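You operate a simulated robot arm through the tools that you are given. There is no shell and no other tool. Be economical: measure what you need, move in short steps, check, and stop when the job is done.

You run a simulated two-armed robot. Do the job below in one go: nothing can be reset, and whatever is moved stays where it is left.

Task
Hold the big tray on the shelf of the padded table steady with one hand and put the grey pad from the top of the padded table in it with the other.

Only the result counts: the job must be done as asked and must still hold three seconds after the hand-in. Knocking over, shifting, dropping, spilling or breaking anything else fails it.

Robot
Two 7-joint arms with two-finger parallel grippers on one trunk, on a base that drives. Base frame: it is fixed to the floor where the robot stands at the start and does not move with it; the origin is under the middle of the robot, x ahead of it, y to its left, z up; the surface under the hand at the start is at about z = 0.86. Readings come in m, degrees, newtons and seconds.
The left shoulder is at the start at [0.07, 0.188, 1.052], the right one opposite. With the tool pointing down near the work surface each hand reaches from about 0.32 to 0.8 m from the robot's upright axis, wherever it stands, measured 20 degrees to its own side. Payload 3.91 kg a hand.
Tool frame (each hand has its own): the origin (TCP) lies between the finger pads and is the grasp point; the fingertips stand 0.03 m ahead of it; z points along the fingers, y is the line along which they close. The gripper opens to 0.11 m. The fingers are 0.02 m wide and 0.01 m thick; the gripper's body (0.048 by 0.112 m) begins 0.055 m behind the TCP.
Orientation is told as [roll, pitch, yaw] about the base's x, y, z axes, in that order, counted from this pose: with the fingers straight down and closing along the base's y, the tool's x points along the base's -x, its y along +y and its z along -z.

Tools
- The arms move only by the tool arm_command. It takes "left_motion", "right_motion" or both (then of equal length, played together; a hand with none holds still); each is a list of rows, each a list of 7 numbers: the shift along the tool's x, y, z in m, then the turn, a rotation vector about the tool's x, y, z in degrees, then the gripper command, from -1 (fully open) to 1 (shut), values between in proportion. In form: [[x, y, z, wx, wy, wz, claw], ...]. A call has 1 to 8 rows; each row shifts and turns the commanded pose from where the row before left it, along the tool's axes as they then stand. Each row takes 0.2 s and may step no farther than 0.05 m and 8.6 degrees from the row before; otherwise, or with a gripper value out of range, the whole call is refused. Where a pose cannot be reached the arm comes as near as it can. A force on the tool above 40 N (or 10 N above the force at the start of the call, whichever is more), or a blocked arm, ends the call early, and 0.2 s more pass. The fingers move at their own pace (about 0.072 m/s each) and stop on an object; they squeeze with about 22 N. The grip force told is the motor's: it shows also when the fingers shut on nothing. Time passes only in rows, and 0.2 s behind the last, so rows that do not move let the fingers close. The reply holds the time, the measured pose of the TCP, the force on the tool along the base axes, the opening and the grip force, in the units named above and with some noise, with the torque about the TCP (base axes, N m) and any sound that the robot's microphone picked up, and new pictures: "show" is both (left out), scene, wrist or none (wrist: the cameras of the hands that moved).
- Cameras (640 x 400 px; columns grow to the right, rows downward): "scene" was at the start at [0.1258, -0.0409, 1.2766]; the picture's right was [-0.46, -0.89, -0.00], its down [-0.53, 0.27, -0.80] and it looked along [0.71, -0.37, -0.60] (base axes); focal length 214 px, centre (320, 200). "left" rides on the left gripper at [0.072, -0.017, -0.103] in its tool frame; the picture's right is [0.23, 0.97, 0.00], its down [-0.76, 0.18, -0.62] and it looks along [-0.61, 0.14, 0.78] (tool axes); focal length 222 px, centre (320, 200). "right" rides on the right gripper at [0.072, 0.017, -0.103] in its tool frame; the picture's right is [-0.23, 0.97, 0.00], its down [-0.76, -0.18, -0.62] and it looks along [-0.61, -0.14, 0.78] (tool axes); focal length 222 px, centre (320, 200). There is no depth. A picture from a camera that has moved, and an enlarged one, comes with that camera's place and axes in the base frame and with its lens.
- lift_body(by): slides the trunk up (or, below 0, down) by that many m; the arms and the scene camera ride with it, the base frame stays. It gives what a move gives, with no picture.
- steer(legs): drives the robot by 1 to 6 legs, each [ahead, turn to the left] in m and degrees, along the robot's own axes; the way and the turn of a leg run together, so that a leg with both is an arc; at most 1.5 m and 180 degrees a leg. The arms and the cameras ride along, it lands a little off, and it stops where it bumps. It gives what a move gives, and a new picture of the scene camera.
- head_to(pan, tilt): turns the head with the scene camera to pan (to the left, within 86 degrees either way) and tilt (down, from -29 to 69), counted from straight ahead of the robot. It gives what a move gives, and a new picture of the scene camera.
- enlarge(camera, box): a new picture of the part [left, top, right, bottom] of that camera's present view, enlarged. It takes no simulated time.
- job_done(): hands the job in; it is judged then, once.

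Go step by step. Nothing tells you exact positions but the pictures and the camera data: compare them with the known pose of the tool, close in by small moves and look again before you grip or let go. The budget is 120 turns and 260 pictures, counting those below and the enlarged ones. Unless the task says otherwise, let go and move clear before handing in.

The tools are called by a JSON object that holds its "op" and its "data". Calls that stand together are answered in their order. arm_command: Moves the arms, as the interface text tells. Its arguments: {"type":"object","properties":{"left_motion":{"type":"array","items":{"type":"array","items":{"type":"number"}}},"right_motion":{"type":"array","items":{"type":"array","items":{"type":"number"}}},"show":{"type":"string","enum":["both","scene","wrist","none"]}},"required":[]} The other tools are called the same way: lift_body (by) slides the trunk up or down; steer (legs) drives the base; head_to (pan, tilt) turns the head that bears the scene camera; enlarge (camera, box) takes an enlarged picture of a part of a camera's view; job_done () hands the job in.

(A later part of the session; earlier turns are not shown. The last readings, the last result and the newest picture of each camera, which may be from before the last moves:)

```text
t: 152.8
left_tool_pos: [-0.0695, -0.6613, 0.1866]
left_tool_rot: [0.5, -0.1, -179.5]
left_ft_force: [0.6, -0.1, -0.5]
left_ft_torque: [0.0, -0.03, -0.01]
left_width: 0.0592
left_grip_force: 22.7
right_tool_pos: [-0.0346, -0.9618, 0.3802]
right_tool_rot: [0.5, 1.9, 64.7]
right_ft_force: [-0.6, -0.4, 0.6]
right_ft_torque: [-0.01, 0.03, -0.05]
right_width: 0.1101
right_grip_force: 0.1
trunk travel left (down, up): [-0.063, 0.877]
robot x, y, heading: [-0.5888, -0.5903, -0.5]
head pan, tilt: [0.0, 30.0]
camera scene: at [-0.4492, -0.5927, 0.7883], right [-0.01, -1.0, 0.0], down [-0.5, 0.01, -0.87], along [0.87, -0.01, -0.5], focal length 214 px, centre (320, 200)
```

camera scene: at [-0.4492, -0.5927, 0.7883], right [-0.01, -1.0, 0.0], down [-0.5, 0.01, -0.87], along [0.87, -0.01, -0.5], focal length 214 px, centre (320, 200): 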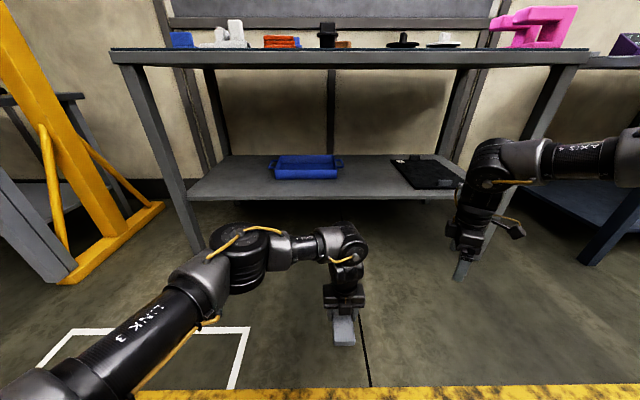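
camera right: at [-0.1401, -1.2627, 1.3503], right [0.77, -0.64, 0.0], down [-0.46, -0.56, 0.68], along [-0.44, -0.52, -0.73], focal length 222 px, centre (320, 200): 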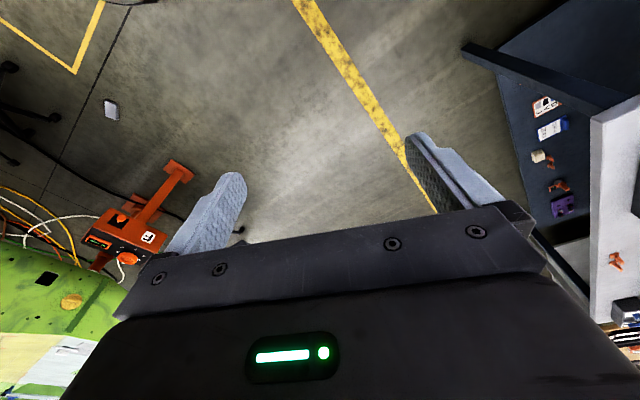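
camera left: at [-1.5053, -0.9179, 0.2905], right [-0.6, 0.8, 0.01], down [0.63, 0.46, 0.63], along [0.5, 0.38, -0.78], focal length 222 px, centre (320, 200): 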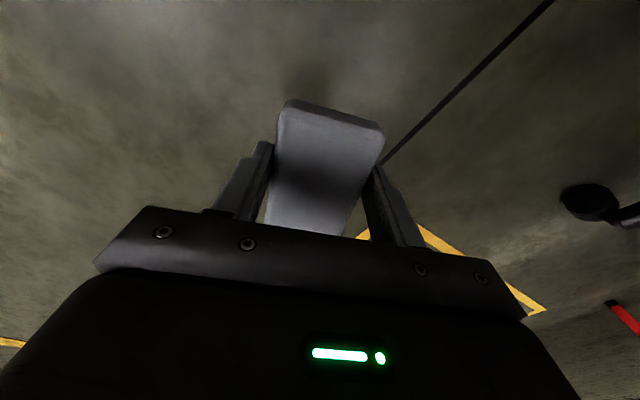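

Free with positive yaw; continue to about 180.

{"op": "arm_command", "data": {"right_motion": [[0, 0, 0, 0, 0, -8.5, -1], [0, 0, 0, 0, 0, -8.5, -1], [0, 0, 0, 0, 0, -8.5, -1], [0, 0, 0, 0, 0, -8.5, -1], [0, 0, 0, 0, 0, -8.5, -1], [0, 0, 0, 0, 0, -8.5, -1], [0, 0, 0, 0, 0, -8.5, -1], [0, 0, 0, 0, 0, -8.5, -1]], "show": "none"}}

{"op": "arm_command", "data": {"right_motion": [[0, 0, 0, 0, 0, -8.5, -1], [0, 0, 0, 0, 0, -8.5, -1], [0, 0, 0, 0, 0, -8.5, -1], [0, 0, 0, 0, 0, -8.5, -1], [0, 0, 0, 0, 0, -8.5, -1], [0, 0, 0, 0, 0, -5, -1], [0, 0, 0, 0, 0, 0, -1]], "show": "both"}}

```text
t: 154.6
left_tool_pos: [-0.0688, -0.662, 0.1867]
left_tool_rot: [0.6, -0.1, -179.6]
left_ft_force: [0.8, -0.1, -0.3]
left_ft_torque: [0.01, -0.02, 0.01]
left_width: 0.0595
left_grip_force: 21.7
right_tool_pos: [-0.0345, -0.9617, 0.3795]
right_tool_rot: [1.9, 0.3, 132.7]
right_ft_force: [-0.6, -0.2, 0.1]
right_ft_torque: [-0.01, -0.02, -0.01]
right_width: 0.1101
right_grip_force: 0.1
trunk travel left (down, up): [-0.063, 0.877]
robot x, y, heading: [-0.5865, -0.5885, -0.7]
head pan, tilt: [0.0, 30.0]
```

```text
t: 156.2
left_tool_pos: [-0.0688, -0.6615, 0.1875]
left_tool_rot: [0.4, -0.1, -179.5]
left_ft_force: [0.4, 0.5, -0.6]
left_ft_torque: [-0.02, 0.01, -0.03]
left_width: 0.059
left_grip_force: 21.9
right_tool_pos: [-0.035, -0.9609, 0.3791]
right_tool_rot: [1.5, -1.4, -180.0]
right_ft_force: [0.1, 0.9, -0.6]
right_ft_torque: [0.0, 0.04, 0.01]
right_width: 0.1098
right_grip_force: 0.0
trunk travel left (down, up): [-0.063, 0.877]
robot x, y, heading: [-0.5852, -0.5937, -1.0]
head pan, tilt: [0.0, 30.0]
camera scene: at [-0.4492, -0.5927, 0.7883], right [-0.01, -1.0, 0.0], down [-0.5, 0.01, -0.87], along [0.87, -0.01, -0.5], focal length 214 px, centre (320, 200)
camera right: at [0.0396, -0.9749, 0.4819], right [-0.22, -0.97, 0.03], down [-0.75, 0.19, 0.64], along [-0.62, 0.12, -0.77], focal length 222 px, centre (320, 200)
```

scene: 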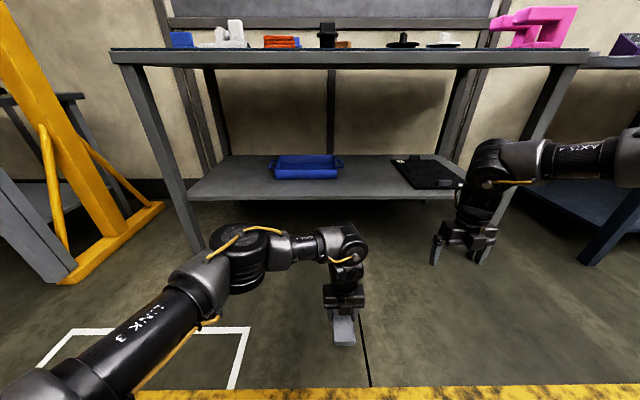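
right: 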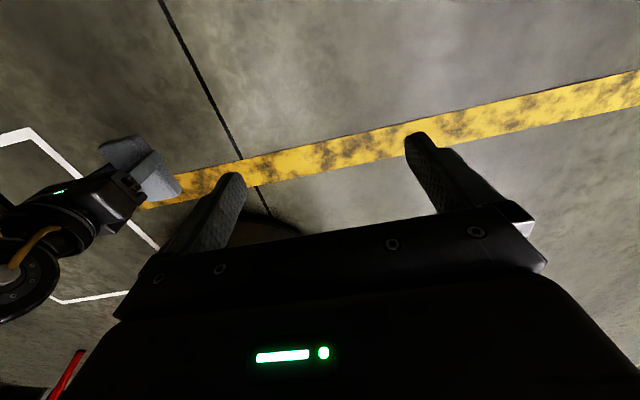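

Both wrists are now mid-range. I raise/shift both hands: left to y ≈ −0.48, right to y ≈ −0.69, z ≈ 0.49, still well in front of the table.

{"op": "arm_command", "data": {"left_motion": [[0, -0.026, -0.042, 0, 0, 0, 1], [0, -0.026, -0.042, 0, 0, 0, 1], [0, -0.026, -0.042, 0, 0, 0, 1], [0, -0.026, -0.042, 0, 0, 0, 1], [0, -0.026, -0.042, 0, 0, 0, 1], [0, -0.026, -0.042, 0, 0, 0, 1], [0, -0.026, -0.042, 0, 0, 0, 1]], "right_motion": [[0, -0.039, -0.017, 0, 0, 0, -1], [0, -0.039, -0.017, 0, 0, 0, -1], [0, -0.039, -0.017, 0, 0, 0, -1], [0, -0.039, -0.017, 0, 0, 0, -1], [0, -0.039, -0.017, 0, 0, 0, -1], [0, -0.039, -0.017, 0, 0, 0, -1], [0, -0.039, -0.017, 0, 0, 0, -1]], "show": "scene"}}

```text
t: 157.8
left_tool_pos: [-0.0681, -0.4781, 0.482]
left_tool_rot: [0.5, -0.2, -179.4]
left_ft_force: [0.1, 0.3, -0.8]
left_ft_torque: [0.01, -0.01, 0.01]
left_width: 0.0594
left_grip_force: 22.1
right_tool_pos: [-0.1246, -0.8317, 0.4501]
right_tool_rot: [1.2, -1.1, -180.1]
right_ft_force: [0.5, 0.2, 0.2]
right_ft_torque: [0.01, -0.02, 0.0]
right_width: 0.11
right_grip_force: 0.0
right hand out of reach, approached as far as the arm can: row 2, 3, 4, 5, 6, 7
trunk travel left (down, up): [-0.063, 0.877]
robot x, y, heading: [-0.5907, -0.5875, -0.6]
head pan, tilt: [0.0, 30.0]
camera scene: at [-0.4492, -0.5926, 0.7882], right [-0.01, -1.0, 0.0], down [-0.5, 0.01, -0.87], along [0.87, -0.01, -0.5], focal length 214 px, centre (320, 200)
```

scene: 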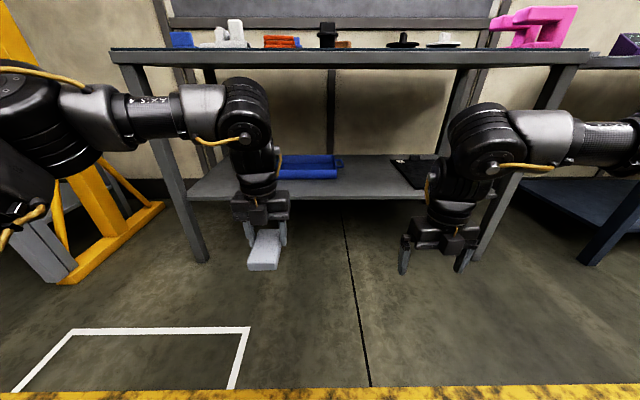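

The right hand is limited when moving inward so near; I test extending it forward.

{"op": "arm_command", "data": {"right_motion": [[0.04, 0, 0, 0, 0, 0, -1], [0.04, 0, 0, 0, 0, 0, -1], [0.04, 0, 0, 0, 0, 0, -1], [0.02, -0.03, 0, 0, 0, 0, -1], [0.02, -0.03, 0, 0, 0, 0, -1], [0, 0, 0, 0, 0, 0, -1]], "show": "scene"}}

```text
t: 159.2
left_tool_pos: [-0.0685, -0.478, 0.4816]
left_tool_rot: [0.6, 0.0, -179.5]
left_ft_force: [-0.1, 0.0, -1.0]
left_ft_torque: [-0.01, -0.05, 0.0]
left_width: 0.0598
left_grip_force: 22.0
right_tool_pos: [-0.0568, -0.8768, 0.4133]
right_tool_rot: [1.2, -1.1, -179.9]
right_ft_force: [-0.2, 1.0, -0.1]
right_ft_torque: [0.01, -0.01, 0.02]
right_width: 0.11
right_grip_force: 0.1
right hand out of reach, approached as far as the arm can: row 1, 2, 3, 4, 5
trunk travel left (down, up): [-0.063, 0.877]
robot x, y, heading: [-0.5906, -0.5902, -0.7]
head pan, tilt: [0.0, 30.0]
camera scene: at [-0.4492, -0.5926, 0.7883], right [-0.01, -1.0, 0.0], down [-0.5, 0.01, -0.87], along [0.87, -0.01, -0.5], focal length 214 px, centre (320, 200)
```

scene: 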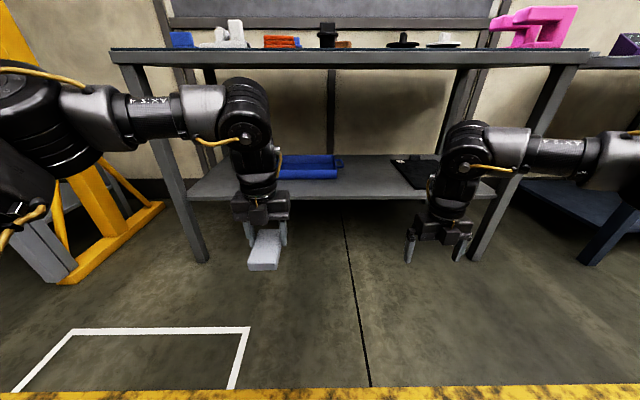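

{"op": "arm_command", "data": {"right_motion": [[0, 0, 0, 0, 0, 8.5, -1], [0, 0, 0, 0, 0, 8.5, -1], [0, 0, 0, 0, 0, 8.5, -1], [0, 0, 0, 0, 0, 8.5, -1], [0, 0, 0, 0, 0, 8.5, -1], [0.03, 0.03, 0, 0, 0, 0, -1], [0.03, 0.03, 0, 0, 0, 0, -1], [0, 0, 0, 0, 0, 0, -1]], "show": "none"}}

```text
t: 161.0
left_tool_pos: [-0.068, -0.4786, 0.482]
left_tool_rot: [0.5, -0.1, -179.6]
left_ft_force: [0.4, -0.6, -1.7]
left_ft_torque: [-0.01, 0.0, -0.04]
left_width: 0.0593
left_grip_force: 21.8
right_tool_pos: [-0.0564, -0.9568, 0.4171]
right_tool_rot: [1.9, 0.0, 137.4]
right_ft_force: [0.2, -0.1, -0.2]
right_ft_torque: [0.0, 0.02, -0.01]
right_width: 0.11
right_grip_force: 0.1
trunk travel left (down, up): [-0.063, 0.877]
robot x, y, heading: [-0.5892, -0.5869, -0.5]
head pan, tilt: [0.0, 30.0]
```

{"op": "arm_command", "data": {"right_motion": [[0, -0.047, 0, 0, 0, 0, -1], [0, -0.047, 0, 0, 0, 0, -1], [0, -0.047, 0, 0, 0, 0, -1], [0.0, -0.047, 0, 0, 0, 0, -1], [0, 0, 0, 0, 0, 0, -1]], "show": "scene"}}

```text
t: 162.2
left_tool_pos: [-0.0692, -0.4786, 0.4816]
left_tool_rot: [0.5, -0.1, -179.5]
left_ft_force: [-0.5, -0.2, -0.3]
left_ft_torque: [0.0, -0.03, 0.0]
left_width: 0.0594
left_grip_force: 22.1
right_tool_pos: [-0.0241, -0.9093, 0.3979]
right_tool_rot: [1.6, 0.0, 137.6]
right_ft_force: [0.8, -0.2, -0.2]
right_ft_torque: [0.01, 0.03, -0.02]
right_width: 0.11
right_grip_force: 0.1
right hand out of reach, approached as far as the arm can: row 2, 3, 4
trunk travel left (down, up): [-0.063, 0.877]
robot x, y, heading: [-0.589, -0.5926, -0.5]
head pan, tilt: [0.0, 30.0]
camera scene: at [-0.4492, -0.5926, 0.7883], right [-0.01, -1.0, 0.0], down [-0.5, 0.01, -0.87], along [0.87, -0.01, -0.5], focal length 214 px, centre (320, 200)
```

scene: 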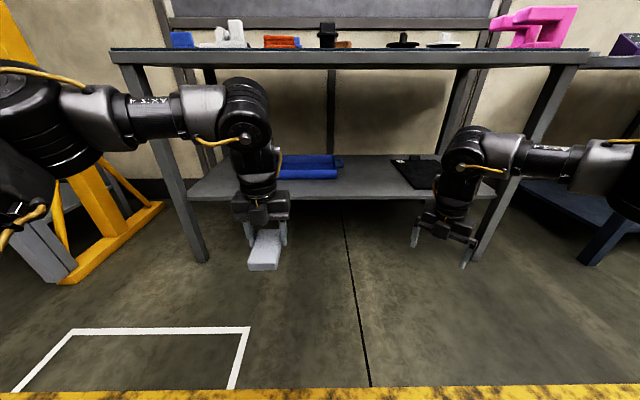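

Try the forward tilt now (needed anyway): back to yaw 180, then tilt 30° and see if the range opens.

{"op": "arm_command", "data": {"right_motion": [[0, 0, 0, 0, 0, -8.5, -1], [0, 0, 0, 0, 0, -8.5, -1], [0, 0, 0, 0, 0, -8.5, -1], [0, 0, 0, 0, 0, -8.5, -1], [0, 0, 0, 0, 0, -8.5, -1], [0, 0, 0, 0, 8, 0, -1], [0, 0, 0, 0, 8, 0, -1], [0, 0, 0, 0, 8, 0, -1]], "show": "none"}}

{"op": "arm_command", "data": {"right_motion": [[0, 0, 0, 0, 6, 0, -1], [0, -0.04, 0, 0, 0, 0, -1], [0, -0.04, 0, 0, 0, 0, -1], [0, -0.04, 0, 0, 0, 0, -1], [0, 0, 0, 0, 0, 0, -1]], "show": "scene"}}

```text
t: 164.0
left_tool_pos: [-0.068, -0.4783, 0.4815]
left_tool_rot: [0.5, 0.0, -179.5]
left_ft_force: [0.3, -0.9, -0.8]
left_ft_torque: [0.01, 0.0, 0.02]
left_width: 0.0591
left_grip_force: 21.5
right_tool_pos: [-0.0257, -0.9062, 0.3989]
right_tool_rot: [1.6, 22.7, -179.4]
right_ft_force: [0.2, 0.9, 0.3]
right_ft_torque: [0.0, 0.01, 0.0]
right_width: 0.1101
right_grip_force: 0.1
trunk travel left (down, up): [-0.063, 0.877]
robot x, y, heading: [-0.5905, -0.5917, -0.7]
head pan, tilt: [0.0, 30.0]
```

```text
t: 165.2
left_tool_pos: [-0.0706, -0.4783, 0.4809]
left_tool_rot: [0.5, -0.1, -179.5]
left_ft_force: [0.7, 0.2, -0.1]
left_ft_torque: [0.02, -0.01, 0.0]
left_width: 0.0592
left_grip_force: 22.3
right_tool_pos: [-0.0292, -0.8218, 0.4003]
right_tool_rot: [1.6, 28.8, -179.2]
right_ft_force: [-0.7, -1.1, 0.5]
right_ft_torque: [0.0, 0.0, -0.01]
right_width: 0.1097
right_grip_force: 0.1
right hand out of reach, approached as far as the arm can: row 4
trunk travel left (down, up): [-0.063, 0.877]
robot x, y, heading: [-0.587, -0.5867, -0.7]
head pan, tilt: [0.0, 30.0]
camera scene: at [-0.4492, -0.5926, 0.7883], right [-0.01, -1.0, 0.0], down [-0.5, 0.01, -0.87], along [0.87, -0.01, -0.5], focal length 214 px, centre (320, 200)
```

scene: 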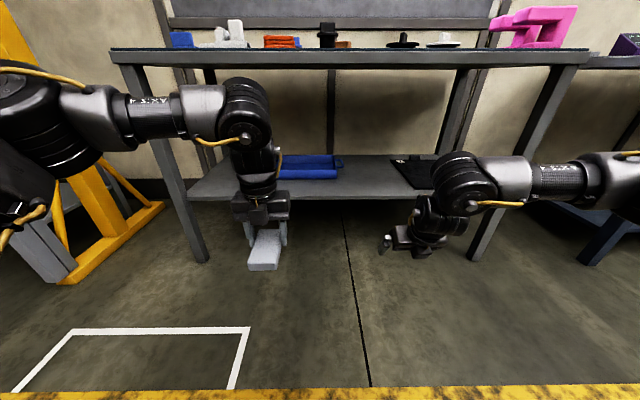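

With the tilt the right arm reaches further in. I'll raise it a little and shift the robot ~0.13 m left so both targets fall in the comfortable zones.

{"op": "arm_command", "data": {"right_motion": [[0.02, 0, -0.035, 0, 0, 0, -1], [0.02, 0, -0.035, 0, 0, 0, -1], [0, 0, 0, 0, 0, 0, -1]], "show": "none"}}

{"op": "steer", "data": {"legs": [[0, 30], [0.27, 0]]}}

{"op": "steer", "data": {"legs": [[0, -29.5]]}}

```text
t: 166.0
left_tool_pos: [-0.0688, -0.4768, 0.4809]
left_tool_rot: [0.5, -0.1, -179.5]
left_ft_force: [1.0, 0.4, -1.1]
left_ft_torque: [0.0, -0.04, -0.02]
left_width: 0.0594
left_grip_force: 22.0
right_tool_pos: [-0.0289, -0.8208, 0.4861]
right_tool_rot: [1.3, 28.8, -179.3]
right_ft_force: [0.4, -0.6, -0.2]
right_ft_torque: [-0.01, 0.01, 0.0]
right_width: 0.1102
right_grip_force: 0.1
trunk travel left (down, up): [-0.063, 0.877]
robot x, y, heading: [-0.5886, -0.5932, -0.8]
head pan, tilt: [0.0, 30.0]
```

```text
t: 169.3
left_tool_pos: [0.0469, -0.1103, 0.4815]
left_tool_rot: [0.5, -0.1, -150.2]
left_ft_force: [0.1, 0.1, 0.1]
left_ft_torque: [-0.01, -0.01, 0.03]
left_width: 0.0593
left_grip_force: 22.2
right_tool_pos: [0.248, -0.3883, 0.4846]
right_tool_rot: [1.4, 28.7, -149.7]
right_ft_force: [0.1, 0.0, 0.1]
right_ft_torque: [-0.02, 0.03, 0.01]
right_width: 0.1101
right_grip_force: 0.0
trunk travel left (down, up): [-0.063, 0.877]
robot x, y, heading: [-0.3514, -0.4595, 28.9]
head pan, tilt: [0.0, 30.0]
camera scene: at [-0.2291, -0.3948, 0.7883], right [0.48, -0.88, 0.0], down [-0.44, -0.24, -0.87], along [0.76, 0.41, -0.5], focal length 214 px, centre (320, 200)
```

scene: 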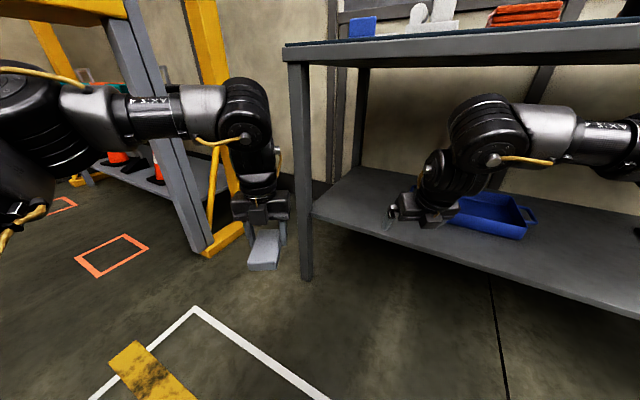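

```text
t: 171.2
left_tool_pos: [0.1689, -0.3496, 0.4807]
left_tool_rot: [0.4, -0.1, -179.5]
left_ft_force: [-0.3, 0.5, -0.2]
left_ft_torque: [0.01, -0.02, 0.03]
left_width: 0.0594
left_grip_force: 22.4
right_tool_pos: [0.2079, -0.6922, 0.4844]
right_tool_rot: [1.5, 28.8, -179.2]
right_ft_force: [0.2, -0.1, 0.2]
right_ft_torque: [0.0, -0.01, 0.01]
right_width: 0.1101
right_grip_force: 0.1
trunk travel left (down, up): [-0.063, 0.877]
robot x, y, heading: [-0.3491, -0.4606, -0.6]
head pan, tilt: [0.0, 30.0]
camera scene: at [-0.212, -0.464, 0.7883], right [-0.01, -1.0, 0.0], down [-0.5, 0.01, -0.87], along [0.87, -0.01, -0.5], focal length 214 px, centre (320, 200)
```

scene: 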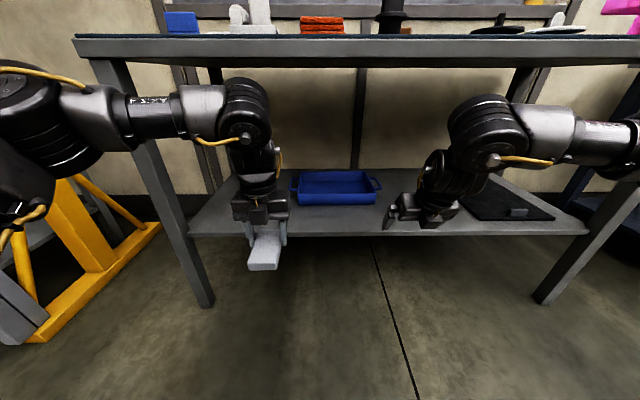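

Right hand is lined up with the tray's right wall (y −0.69). Now the left: shift to y −0.45, tilt 20°, and extend it forward into the opening at z ≈ 0.52, still short of the tray.

{"op": "arm_command", "data": {"left_motion": [[0, 0.025, -0.01, 0, 5, 0, 1], [0, 0.025, -0.01, 0, 5, 0, 1], [0, 0.025, -0.01, 0, 5, 0, 1], [0, 0.025, -0.01, 0, 5, 0, 1], [0.045, 0, 0.016, 0, 0, 0, 1], [0.045, 0, 0.016, 0, 0, 0, 1], [0, 0, 0, 0, 0, 0, 1]], "show": "both"}}

```text
t: 172.8
left_tool_pos: [0.2613, -0.4523, 0.525]
left_tool_rot: [0.5, 20.0, -179.3]
left_ft_force: [-0.1, 0.5, -1.3]
left_ft_torque: [0.01, -0.01, 0.01]
left_width: 0.0592
left_grip_force: 22.0
right_tool_pos: [0.2077, -0.6913, 0.486]
right_tool_rot: [1.4, 28.8, -179.2]
right_ft_force: [0.0, 0.1, -0.8]
right_ft_torque: [0.01, 0.0, -0.01]
right_width: 0.11
right_grip_force: 0.0
trunk travel left (down, up): [-0.063, 0.877]
robot x, y, heading: [-0.351, -0.4592, -1.0]
head pan, tilt: [0.0, 30.0]
camera scene: at [-0.2119, -0.464, 0.7883], right [-0.01, -1.0, 0.0], down [-0.5, 0.01, -0.87], along [0.87, -0.01, -0.5], focal length 214 px, centre (320, 200)
camera left: at [0.2932, -0.4337, 0.6467], right [0.22, -0.97, 0.09], down [-0.93, -0.18, 0.33], along [-0.3, -0.15, -0.94], focal length 222 px, centre (320, 200)
```

scene: 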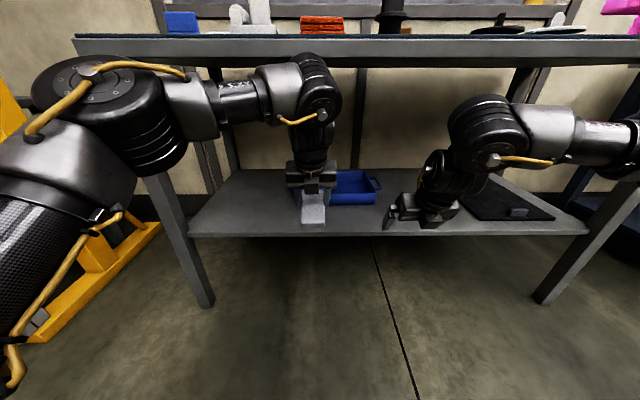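
left: 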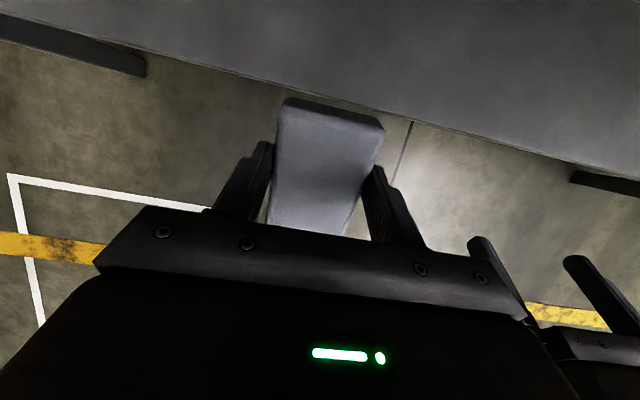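

The wrist knuckle tops at about z 0.82 — as high as the table's apron (≈0.81) — so I lower to z 0.49 with tilt 25° before extending further.

{"op": "arm_command", "data": {"left_motion": [[-0.008, 0, 0.022, 0, 5, 0, 1], [-0.007, 0, 0.016, 0, 0, 0, 1], [0.036, 0, 0.017, 0, 0, 0, 1], [0.036, 0, 0.017, 0, 0, 0, 1], [0, 0, 0, 0, 0, 0, 1]], "show": "both"}}

```text
t: 174.0
left_tool_pos: [0.3407, -0.4486, 0.4774]
left_tool_rot: [0.6, 24.9, -179.3]
left_ft_force: [0.0, -0.8, -1.3]
left_ft_torque: [0.04, -0.01, 0.0]
left_width: 0.0594
left_grip_force: 22.2
right_tool_pos: [0.2084, -0.6908, 0.4841]
right_tool_rot: [1.4, 28.9, -179.2]
right_ft_force: [-0.5, 0.0, -0.3]
right_ft_torque: [-0.01, 0.02, 0.02]
right_width: 0.1101
right_grip_force: 0.2
trunk travel left (down, up): [-0.063, 0.877]
robot x, y, heading: [-0.3528, -0.46, -1.0]
head pan, tilt: [0.0, 30.0]
camera scene: at [-0.2119, -0.464, 0.7883], right [-0.01, -1.0, 0.0], down [-0.5, 0.01, -0.87], along [0.87, -0.01, -0.5], focal length 214 px, centre (320, 200)
camera left: at [0.3615, -0.4316, 0.6014], right [0.21, -0.97, 0.1], down [-0.95, -0.18, 0.25], along [-0.22, -0.15, -0.96], focal length 222 px, centre (320, 200)
```

scene: 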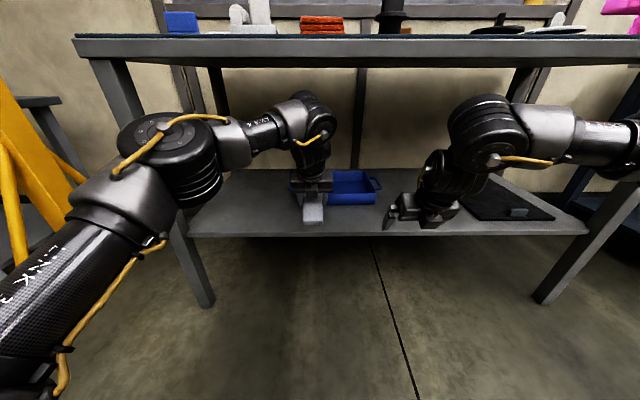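
left: 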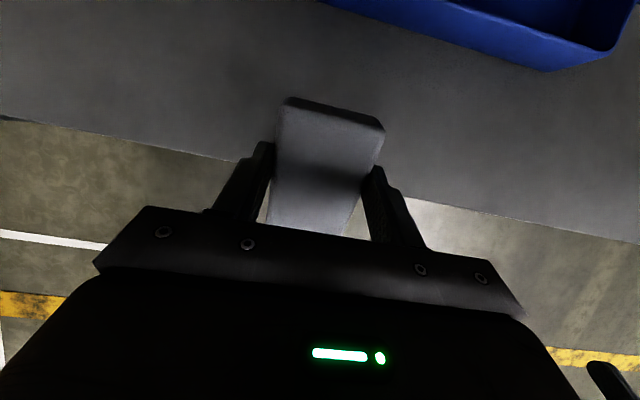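

Now I check the right elbow's clearance before driving in, and raise the left hand a touch.

{"op": "arm_command", "data": {"left_motion": [[0.005, 0, -0.012, 0, 0, 0, 1], [0, 0, 0, 0, 0, 0, 1]], "show": "none"}}

{"op": "head_to", "data": {"pan": -50, "tilt": 25}}

{"op": "head_to", "data": {"pan": 40, "tilt": 25}}

```text
t: 174.6
left_tool_pos: [0.34, -0.4473, 0.4928]
left_tool_rot: [0.6, 24.9, -179.4]
left_ft_force: [-0.6, 0.4, 0.4]
left_ft_torque: [0.0, 0.02, 0.02]
left_width: 0.0595
left_grip_force: 21.7
right_tool_pos: [0.207, -0.6916, 0.4842]
right_tool_rot: [1.5, 28.7, -179.2]
right_ft_force: [0.0, 0.6, 0.3]
right_ft_torque: [0.02, 0.0, 0.01]
right_width: 0.1103
right_grip_force: 0.1
trunk travel left (down, up): [-0.063, 0.877]
robot x, y, heading: [-0.352, -0.4583, -0.8]
head pan, tilt: [0.0, 30.0]
```

```text
t: 175.8
left_tool_pos: [0.3407, -0.4483, 0.4923]
left_tool_rot: [0.5, 24.9, -179.3]
left_ft_force: [-0.2, -0.5, -0.1]
left_ft_torque: [0.02, 0.0, -0.02]
left_width: 0.0593
left_grip_force: 21.6
right_tool_pos: [0.2081, -0.6909, 0.4857]
right_tool_rot: [1.4, 28.7, -179.2]
right_ft_force: [-0.1, -0.6, 0.3]
right_ft_torque: [0.02, 0.0, 0.0]
right_width: 0.1099
right_grip_force: 0.0
trunk travel left (down, up): [-0.063, 0.877]
robot x, y, heading: [-0.3524, -0.4607, -0.7]
head pan, tilt: [-50.0, 25.0]
camera scene: at [-0.244, -0.5341, 0.7963], right [-0.77, -0.63, 0.0], down [-0.27, 0.33, -0.91], along [0.57, -0.7, -0.42], focal length 214 px, centre (320, 200)
```

scene: 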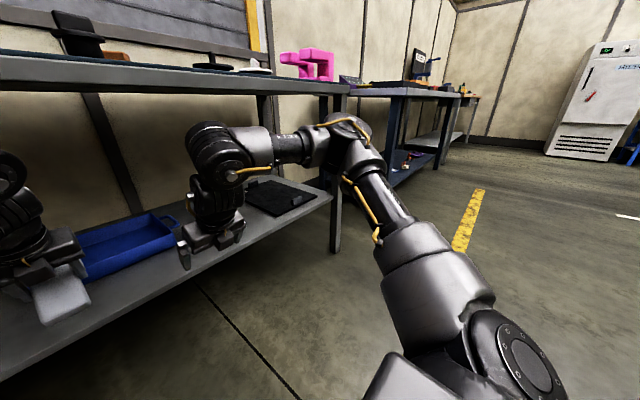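

```text
t: 177.4
left_tool_pos: [0.3383, -0.4472, 0.4929]
left_tool_rot: [0.6, 24.8, -179.4]
left_ft_force: [0.4, -0.3, -0.8]
left_ft_torque: [0.0, 0.01, 0.0]
left_width: 0.0591
left_grip_force: 21.9
right_tool_pos: [0.2083, -0.6921, 0.4847]
right_tool_rot: [1.3, 28.8, -179.3]
right_ft_force: [0.4, 0.1, -0.7]
right_ft_torque: [0.01, 0.0, -0.02]
right_width: 0.11
right_grip_force: 0.1
trunk travel left (down, up): [-0.063, 0.877]
robot x, y, heading: [-0.3486, -0.4619, -0.8]
head pan, tilt: [40.0, 25.0]
camera scene: at [-0.231, -0.4046, 0.7963], right [0.63, -0.77, 0.0], down [-0.33, -0.27, -0.91], along [0.7, 0.57, -0.42], focal length 214 px, centre (320, 200)
```

scene: 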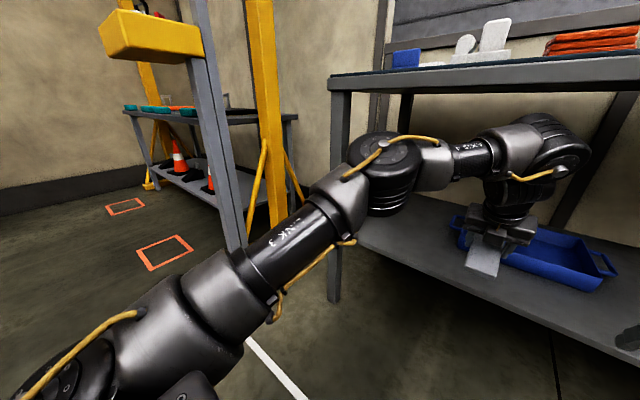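

Clearances look workable. I extend the right hand 0.08 m forward first (which also lowers its elbow).

{"op": "arm_command", "data": {"right_motion": [[0.035, 0, 0.0195, 0, 0, 0, -1], [0.035, 0, 0.0195, 0, 0, 0, -1], [0, 0, 0, 0, 0, 0, -1]], "show": "none"}}

{"op": "head_to", "data": {"pan": -15, "tilt": 25}}

```text
t: 178.2
left_tool_pos: [0.3398, -0.4482, 0.4922]
left_tool_rot: [0.6, 25.0, -179.3]
left_ft_force: [0.2, -0.3, -0.6]
left_ft_torque: [0.02, -0.01, -0.03]
left_width: 0.0594
left_grip_force: 22.0
right_tool_pos: [0.2702, -0.7167, 0.4862]
right_tool_rot: [1.2, 28.9, -179.1]
right_ft_force: [0.0, 0.5, -0.1]
right_ft_torque: [0.04, -0.02, 0.01]
right_width: 0.1099
right_grip_force: 0.1
right hand out of reach, approached as far as the arm can: row 1, 2
trunk travel left (down, up): [-0.063, 0.877]
robot x, y, heading: [-0.348, -0.4605, -0.7]
head pan, tilt: [40.0, 25.0]
```

```text
t: 179.4
left_tool_pos: [0.3398, -0.448, 0.4918]
left_tool_rot: [0.6, 24.8, -179.3]
left_ft_force: [0.5, 0.7, -1.5]
left_ft_torque: [0.04, 0.04, 0.01]
left_width: 0.0592
left_grip_force: 21.9
right_tool_pos: [0.2691, -0.7172, 0.4859]
right_tool_rot: [1.1, 28.8, -179.1]
right_ft_force: [0.3, 0.5, 0.6]
right_ft_torque: [0.01, -0.02, -0.03]
right_width: 0.11
right_grip_force: 0.1
trunk travel left (down, up): [-0.063, 0.877]
robot x, y, heading: [-0.3496, -0.4633, -0.5]
head pan, tilt: [-15.0, 25.0]
camera scene: at [-0.2137, -0.4878, 0.7963], right [-0.27, -0.96, 0.0], down [-0.41, 0.11, -0.91], along [0.87, -0.24, -0.42], focal length 214 px, centre (320, 200)
```

scene: 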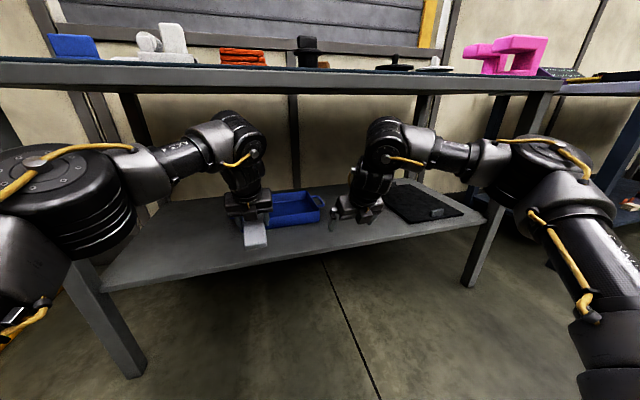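

I move the left hand 0.055 m to the right so it ends well inside the tray, then drive in 0.12 m with a slight left turn and check.

{"op": "arm_command", "data": {"left_motion": [[0, 0.0275, 0, 0, 0, 0, 1], [0, 0.0275, 0, 0, 0, 0, 1], [0, 0, 0, 0, 0, 0, 1]], "show": "none"}}

{"op": "steer", "data": {"legs": [[0.12, 2]]}}

{"op": "arm_command", "data": {"left_motion": [[0, 0, 0, 0, 0, 0, 1]], "right_motion": [[0, 0, 0, 0, 0, 0, -1]], "show": "wrist"}}

```text
t: 180.2
left_tool_pos: [0.3397, -0.5033, 0.4944]
left_tool_rot: [0.6, 24.9, -179.2]
left_ft_force: [-0.2, 0.5, 0.0]
left_ft_torque: [0.0, -0.02, 0.0]
left_width: 0.0593
left_grip_force: 22.2
right_tool_pos: [0.2718, -0.7165, 0.4854]
right_tool_rot: [1.2, 29.0, -179.2]
right_ft_force: [-0.8, 0.7, 0.1]
right_ft_torque: [0.0, 0.01, 0.03]
right_width: 0.1101
right_grip_force: 0.1
trunk travel left (down, up): [-0.063, 0.877]
robot x, y, heading: [-0.3498, -0.463, -1.0]
head pan, tilt: [-15.0, 25.0]
```

```text
t: 181.5
left_tool_pos: [0.4599, -0.4769, 0.4927]
left_tool_rot: [0.5, 24.9, -177.0]
left_ft_force: [-1.0, 0.0, -1.9]
left_ft_torque: [0.01, 0.01, 0.05]
left_width: 0.0594
left_grip_force: 21.9
right_tool_pos: [0.3995, -0.6921, 0.4858]
right_tool_rot: [1.2, 29.0, -177.0]
right_ft_force: [-0.5, 0.8, -0.2]
right_ft_torque: [-0.01, 0.03, 0.03]
right_width: 0.1101
right_grip_force: 0.1
trunk travel left (down, up): [-0.063, 0.877]
robot x, y, heading: [-0.234, -0.4578, 1.3]
head pan, tilt: [-15.0, 25.0]
camera scene: at [-0.0941, -0.4817, 0.7962], right [-0.23, -0.97, 0.0], down [-0.41, 0.1, -0.91], along [0.88, -0.21, -0.42], focal length 214 px, centre (320, 200)
```

scene: 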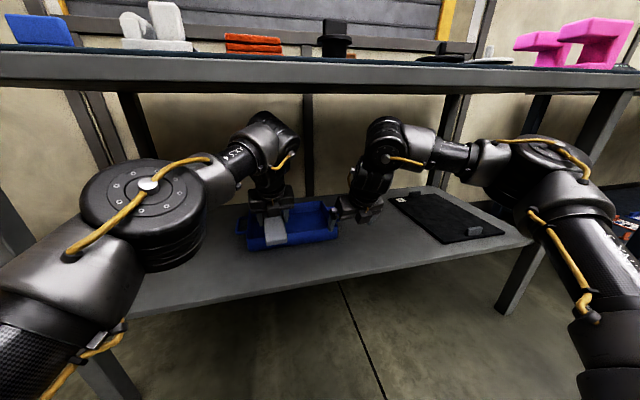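

```text
t: 181.9
left_tool_pos: [0.4597, -0.4768, 0.4928]
left_tool_rot: [0.6, 25.0, -177.0]
left_ft_force: [-0.4, 0.3, -0.4]
left_ft_torque: [-0.03, 0.03, 0.04]
left_width: 0.0593
left_grip_force: 21.9
right_tool_pos: [0.3988, -0.6905, 0.4857]
right_tool_rot: [1.2, 28.9, -177.0]
right_ft_force: [0.6, 0.1, 0.0]
right_ft_torque: [-0.02, -0.01, -0.01]
right_width: 0.11
right_grip_force: 0.1
trunk travel left (down, up): [-0.063, 0.877]
robot x, y, heading: [-0.2313, -0.4593, 1.5]
head pan, tilt: [-15.0, 25.0]
camera right: at [0.4129, -0.7057, 0.6118], right [-0.16, -0.98, -0.09], down [-0.97, 0.14, 0.17], along [-0.16, 0.12, -0.98], focal length 222 px, centre (320, 200)
camera left: at [0.4807, -0.4584, 0.6173], right [0.25, -0.96, 0.1], down [-0.94, -0.22, 0.25], along [-0.21, -0.16, -0.96], focal length 222 px, centre (320, 200)
```

right: 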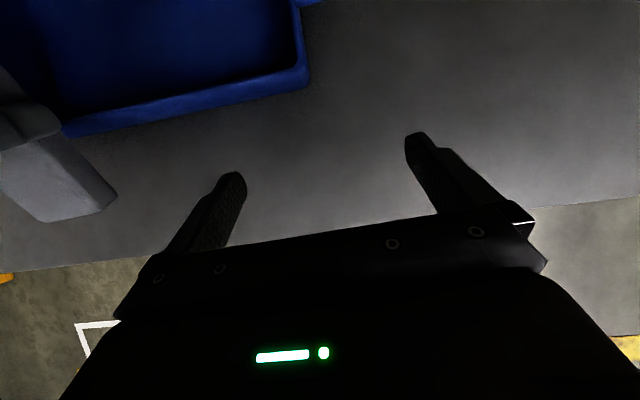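
left: 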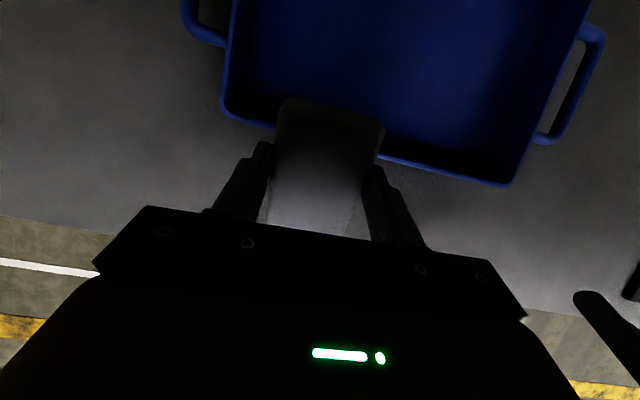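

Everything clears; the right wall's top edge is at y ≈ −0.686. Drive in the remaining 0.115 m.

{"op": "steer", "data": {"legs": [[0.112, -0.5]]}}

{"op": "arm_command", "data": {"left_motion": [[0, 0, 0, 0, 0, 0, 1]], "right_motion": [[0, 0, 0, 0, 0, 0, -1]], "show": "wrist"}}

```text
t: 183.1
left_tool_pos: [0.5726, -0.4811, 0.4938]
left_tool_rot: [0.6, 24.9, -177.6]
left_ft_force: [1.1, 0.0, -1.1]
left_ft_torque: [0.0, -0.04, 0.0]
left_width: 0.0596
left_grip_force: 21.8
right_tool_pos: [0.5082, -0.6938, 0.4863]
right_tool_rot: [1.2, 28.9, -177.6]
right_ft_force: [0.1, -0.1, 0.1]
right_ft_torque: [-0.02, -0.03, 0.01]
right_width: 0.1102
right_grip_force: 0.0
trunk travel left (down, up): [-0.063, 0.877]
robot x, y, heading: [-0.1219, -0.4559, 1.0]
head pan, tilt: [-15.0, 25.0]
camera scene: at [0.0178, -0.4805, 0.7962], right [-0.24, -0.97, 0.0], down [-0.41, 0.1, -0.91], along [0.88, -0.22, -0.42], focal length 214 px, centre (320, 200)
```

scene: 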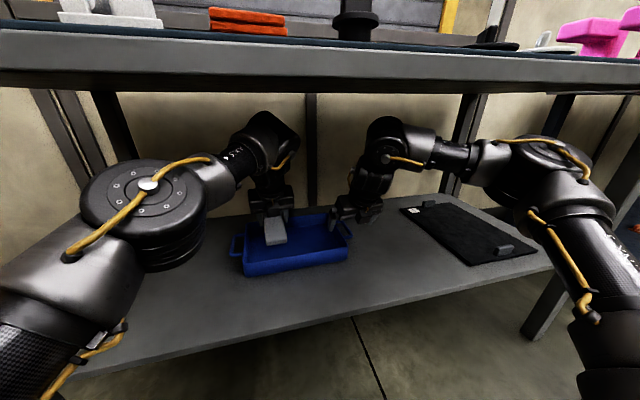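

```text
t: 183.5
left_tool_pos: [0.5721, -0.4809, 0.4948]
left_tool_rot: [0.6, 25.0, -177.6]
left_ft_force: [-0.3, 0.1, -0.7]
left_ft_torque: [-0.04, -0.04, 0.03]
left_width: 0.0595
left_grip_force: 21.9
right_tool_pos: [0.5077, -0.6948, 0.4862]
right_tool_rot: [1.2, 28.9, -177.5]
right_ft_force: [-0.1, 0.6, -0.4]
right_ft_torque: [0.0, 0.03, -0.02]
right_width: 0.1101
right_grip_force: 0.0
trunk travel left (down, up): [-0.063, 0.877]
robot x, y, heading: [-0.1186, -0.4632, 1.2]
head pan, tilt: [-15.0, 25.0]
camera right: at [0.5227, -0.7088, 0.6118], right [-0.17, -0.98, -0.09], down [-0.97, 0.15, 0.17], along [-0.16, 0.12, -0.98], focal length 222 px, centre (320, 200)
camera left: at [0.5928, -0.4621, 0.6172], right [0.24, -0.96, 0.1], down [-0.95, -0.21, 0.25], along [-0.22, -0.16, -0.96], focal length 222 px, centre (320, 200)
```

right: 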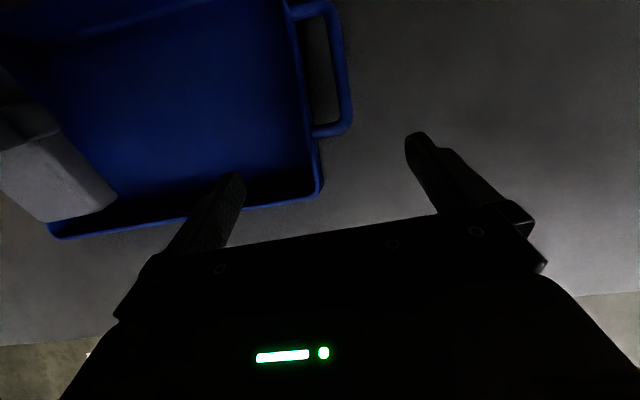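
left: 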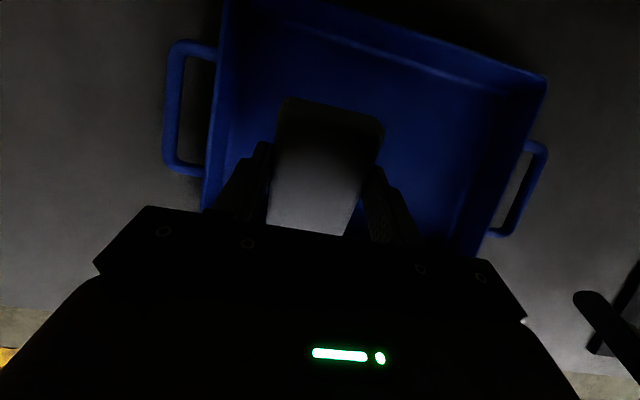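

Both hands are placed well. Now the right hand narrows to ~0.06 m, shifts 1 cm left and descends astride the right wall just in front of the handle.

{"op": "arm_command", "data": {"right_motion": [[0, -0.0098, 0, 0, 0, 0, -0.1], [0, 0, 0, 0, 0, 0, -0.1], [-0.0133, 0, 0.0275, 0, 0, 0, -0.1], [0, 0, 0, 0, 0, 0, -0.1]], "show": "wrist"}}

{"op": "enlarge", "data": {"camera": "right", "box": [180, 60, 460, 235]}}

```text
t: 184.5
left_tool_pos: [0.5727, -0.4793, 0.4942]
left_tool_rot: [0.6, 24.9, -177.6]
left_ft_force: [0.1, -0.2, -0.1]
left_ft_torque: [0.0, -0.01, -0.02]
left_width: 0.0591
left_grip_force: 22.2
right_tool_pos: [0.506, -0.6916, 0.4532]
right_tool_rot: [1.2, 28.8, -177.6]
right_ft_force: [0.2, 0.5, -0.7]
right_ft_torque: [0.02, 0.03, 0.01]
right_width: 0.0608
right_grip_force: 0.1
right hand out of reach, approached as far as the arm can: row 1
trunk travel left (down, up): [-0.063, 0.877]
robot x, y, heading: [-0.1195, -0.4605, 1.1]
head pan, tilt: [-15.0, 25.0]
camera right: at [0.5203, -0.7061, 0.5793], right [-0.17, -0.98, -0.09], down [-0.97, 0.15, 0.17], along [-0.16, 0.12, -0.98], focal length 222 px, centre (320, 200)
```

right: 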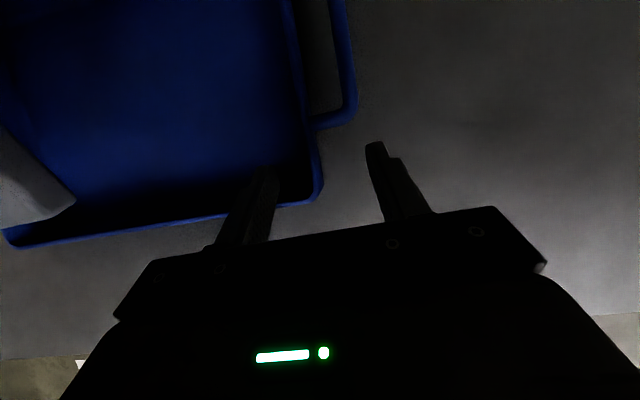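

```text
2.29 times, centred on (320, 148) of right
camera zoom: at [0.5203, -0.7061, 0.5793], right [-0.17, -0.98, -0.09], down [-0.97, 0.15, 0.17], along [-0.16, 0.12, -0.98], focal length 508 px, centre (320, 320)
```

zoom: 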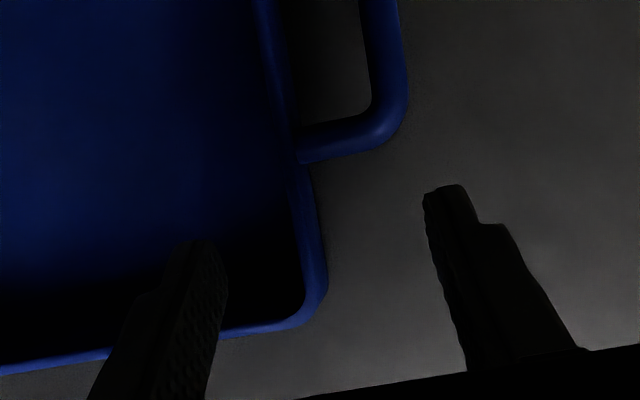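

Centred within ~3 mm on the wall. Go 6 mm forward, 28 mm down.

{"op": "arm_command", "data": {"right_motion": [[-0.0083, -0.003, 0.0274, 0, 0, 0, -0.1], [0, 0, 0, 0, 0, 0, -0.1]], "show": "wrist"}}

{"op": "enlarge", "data": {"camera": "right", "box": [180, 60, 460, 235]}}

```text
t: 185.1
left_tool_pos: [0.5714, -0.4799, 0.4935]
left_tool_rot: [0.6, 25.0, -177.6]
left_ft_force: [-0.2, 0.4, -1.3]
left_ft_torque: [0.01, 0.0, -0.03]
left_width: 0.0592
left_grip_force: 22.0
right_tool_pos: [0.5105, -0.6923, 0.4246]
right_tool_rot: [1.1, 28.9, -177.5]
right_ft_force: [-0.3, -0.7, 0.2]
right_ft_torque: [0.01, 0.04, 0.01]
right_width: 0.0604
right_grip_force: 0.0
right hand out of reach, approached as far as the arm can: row 1
trunk travel left (down, up): [-0.063, 0.877]
robot x, y, heading: [-0.1207, -0.4611, 1.2]
head pan, tilt: [-15.0, 25.0]
camera right: at [0.5244, -0.7066, 0.5506], right [-0.16, -0.98, -0.09], down [-0.97, 0.15, 0.17], along [-0.16, 0.12, -0.98], focal length 222 px, centre (320, 200)
```

right: 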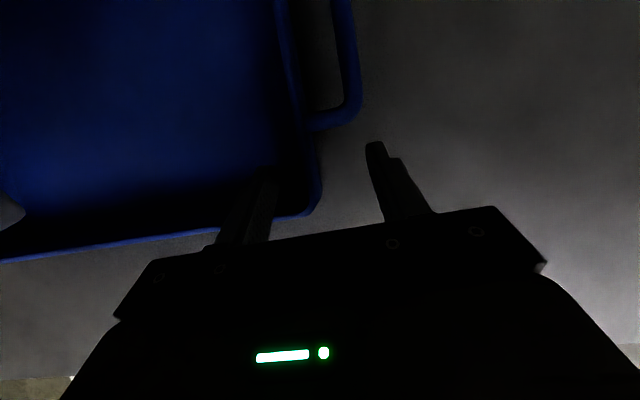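

```text
2.29 times, centred on (320, 148) of right
camera zoom: at [0.5244, -0.7066, 0.5506], right [-0.16, -0.98, -0.09], down [-0.97, 0.15, 0.17], along [-0.16, 0.12, -0.98], focal length 508 px, centre (320, 320)
```

zoom: 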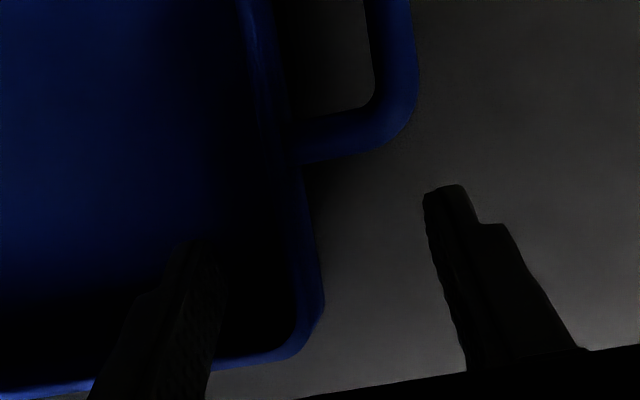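

Astride the wall (3 mm off centre). A bit deeper and close on the wall.

{"op": "arm_command", "data": {"right_motion": [[-0.0034, 0, 0.006, 0, 0, 0, -0.1], [0, 0, 0, 0, 0, 0, 0.5], [0, 0, 0, 0, 0, 0, 0.9], [0, 0, 0, 0, 0, 0, 1], [0, 0, 0, 0, 0, 0, 1]], "show": "both"}}

```text
t: 186.3
left_tool_pos: [0.5727, -0.4805, 0.4935]
left_tool_rot: [0.6, 24.8, -177.5]
left_ft_force: [0.3, -1.5, 0.0]
left_ft_torque: [-0.01, 0.0, 0.01]
left_width: 0.0592
left_grip_force: 21.9
right_tool_pos: [0.5101, -0.6929, 0.4184]
right_tool_rot: [1.1, 28.8, -177.6]
right_ft_force: [-0.9, 0.2, 0.9]
right_ft_torque: [0.4, -0.07, -0.07]
right_width: 0.0047
right_grip_force: 22.2
trunk travel left (down, up): [-0.063, 0.877]
robot x, y, heading: [-0.1193, -0.4569, 0.7]
head pan, tilt: [-15.0, 25.0]
camera scene: at [0.0178, -0.4805, 0.7962], right [-0.24, -0.97, 0.0], down [-0.41, 0.1, -0.91], along [0.88, -0.22, -0.42], focal length 214 px, centre (320, 200)
camera right: at [0.5239, -0.707, 0.5441], right [-0.16, -0.98, -0.09], down [-0.97, 0.15, 0.17], along [-0.16, 0.12, -0.98], focal length 222 px, centre (320, 200)
```

scene: 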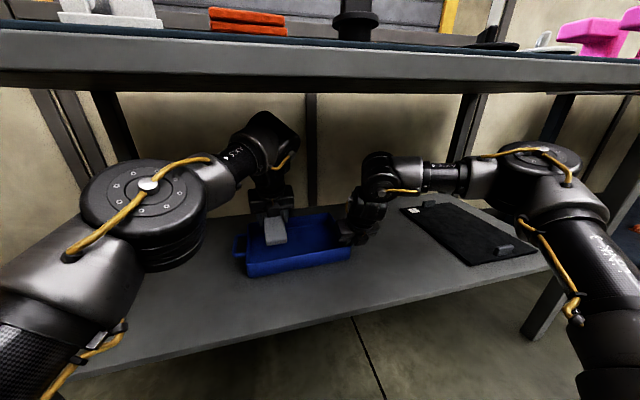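
right: 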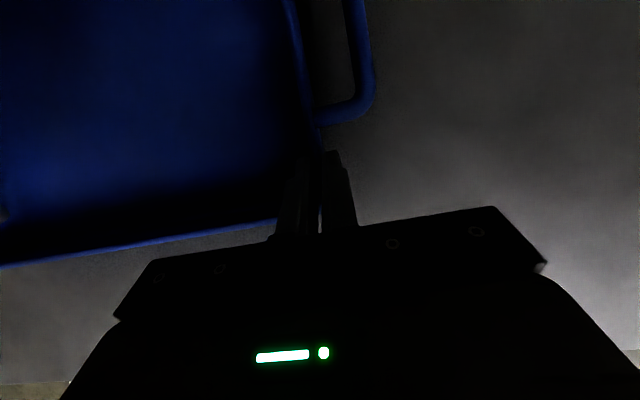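

The tray wall is gripped (4.7 mm). Now the left hand lowers and levels the pad inside the tray.

{"op": "arm_command", "data": {"left_motion": [[-0.0127, 0, 0.027, 0, 0, 0, 1], [0, 0, 0, 0, -6, 0, 1], [0, 0, 0, 0, -6, 0, 1], [0, 0, 0, 0, -6, 0, 1], [0, 0, 0, 0, 0, 0, 1]], "show": "both"}}

```text
t: 187.5
left_tool_pos: [0.5477, -0.4668, 0.4586]
left_tool_rot: [0.8, 6.9, -177.7]
left_ft_force: [0.2, 0.5, -0.3]
left_ft_torque: [-0.01, -0.02, 0.02]
left_width: 0.0593
left_grip_force: 22.4
left hand out of reach, approached as far as the arm can: row 3, 4
right_tool_pos: [0.5101, -0.6925, 0.419]
right_tool_rot: [1.1, 29.0, -177.5]
right_ft_force: [1.5, 0.3, 0.5]
right_ft_torque: [0.37, -0.14, -0.08]
right_width: 0.0047
right_grip_force: 22.0
trunk travel left (down, up): [-0.063, 0.877]
robot x, y, heading: [-0.1226, -0.4596, 1.0]
head pan, tilt: [-15.0, 25.0]
camera scene: at [0.0178, -0.4805, 0.7962], right [-0.24, -0.97, 0.0], down [-0.41, 0.1, -0.91], along [0.88, -0.22, -0.42], focal length 214 px, centre (320, 200)
camera left: at [0.6044, -0.4477, 0.5695], right [0.26, -0.96, 0.04], down [-0.82, -0.2, 0.53], along [-0.5, -0.17, -0.85], focal length 222 px, centre (320, 200)
```

scene: 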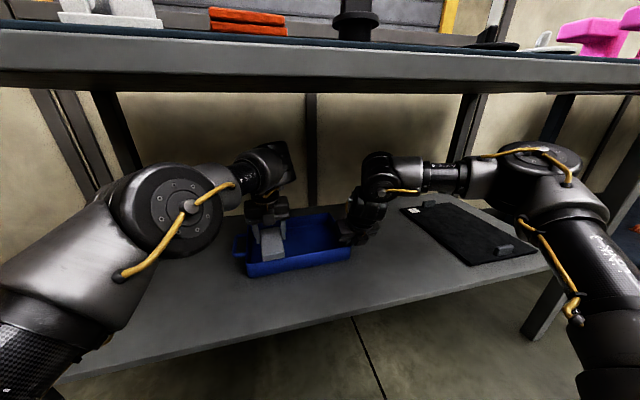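
left: 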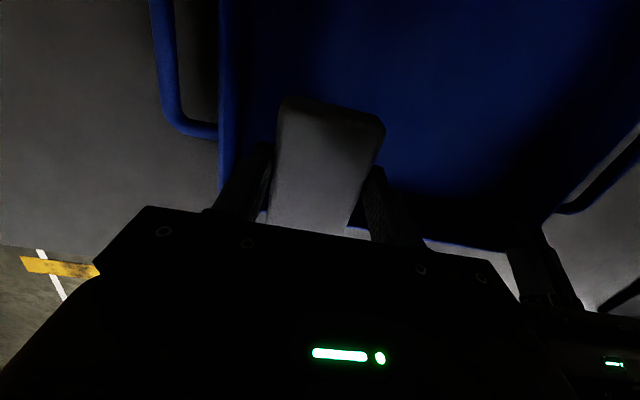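

The reach limit pulled it back to x 0.548 — too near the front wall. I tilt back to ~15° and advance 2.5 cm.

{"op": "arm_command", "data": {"left_motion": [[0.005, 0, 0, 0, 5, 0, 1], [0.012, 0.003, 0.002, 0, 4, 0, 1], [0.012, 0.003, 0.002, 0, 0, 0, 1], [0, 0, 0, 0, 0, 0, 1]], "show": "wrist"}}

```text
t: 188.5
left_tool_pos: [0.5755, -0.4723, 0.4603]
left_tool_rot: [0.5, 15.9, -177.6]
left_ft_force: [-1.0, -0.5, -0.8]
left_ft_torque: [-0.01, -0.02, 0.02]
left_width: 0.0594
left_grip_force: 21.8
right_tool_pos: [0.5092, -0.6942, 0.4175]
right_tool_rot: [1.1, 28.9, -177.6]
right_ft_force: [0.1, 0.2, -0.4]
right_ft_torque: [0.3, -0.09, -0.23]
right_width: 0.0048
right_grip_force: 21.9
trunk travel left (down, up): [-0.063, 0.877]
robot x, y, heading: [-0.123, -0.4561, 0.9]
head pan, tilt: [-15.0, 25.0]
camera left: at [0.6154, -0.4541, 0.5791], right [0.26, -0.96, 0.07], down [-0.9, -0.21, 0.39], along [-0.36, -0.16, -0.92], focal length 222 px, centre (320, 200)
```

left: 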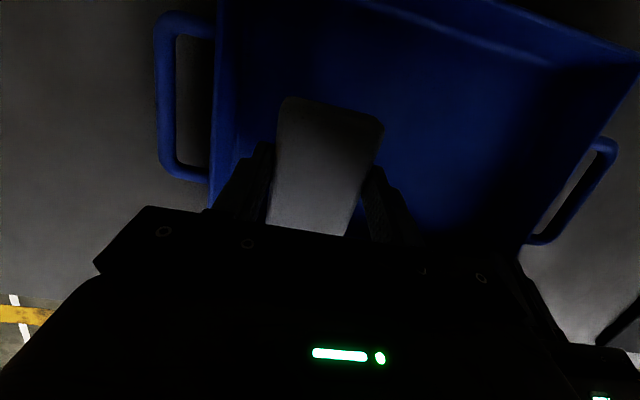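

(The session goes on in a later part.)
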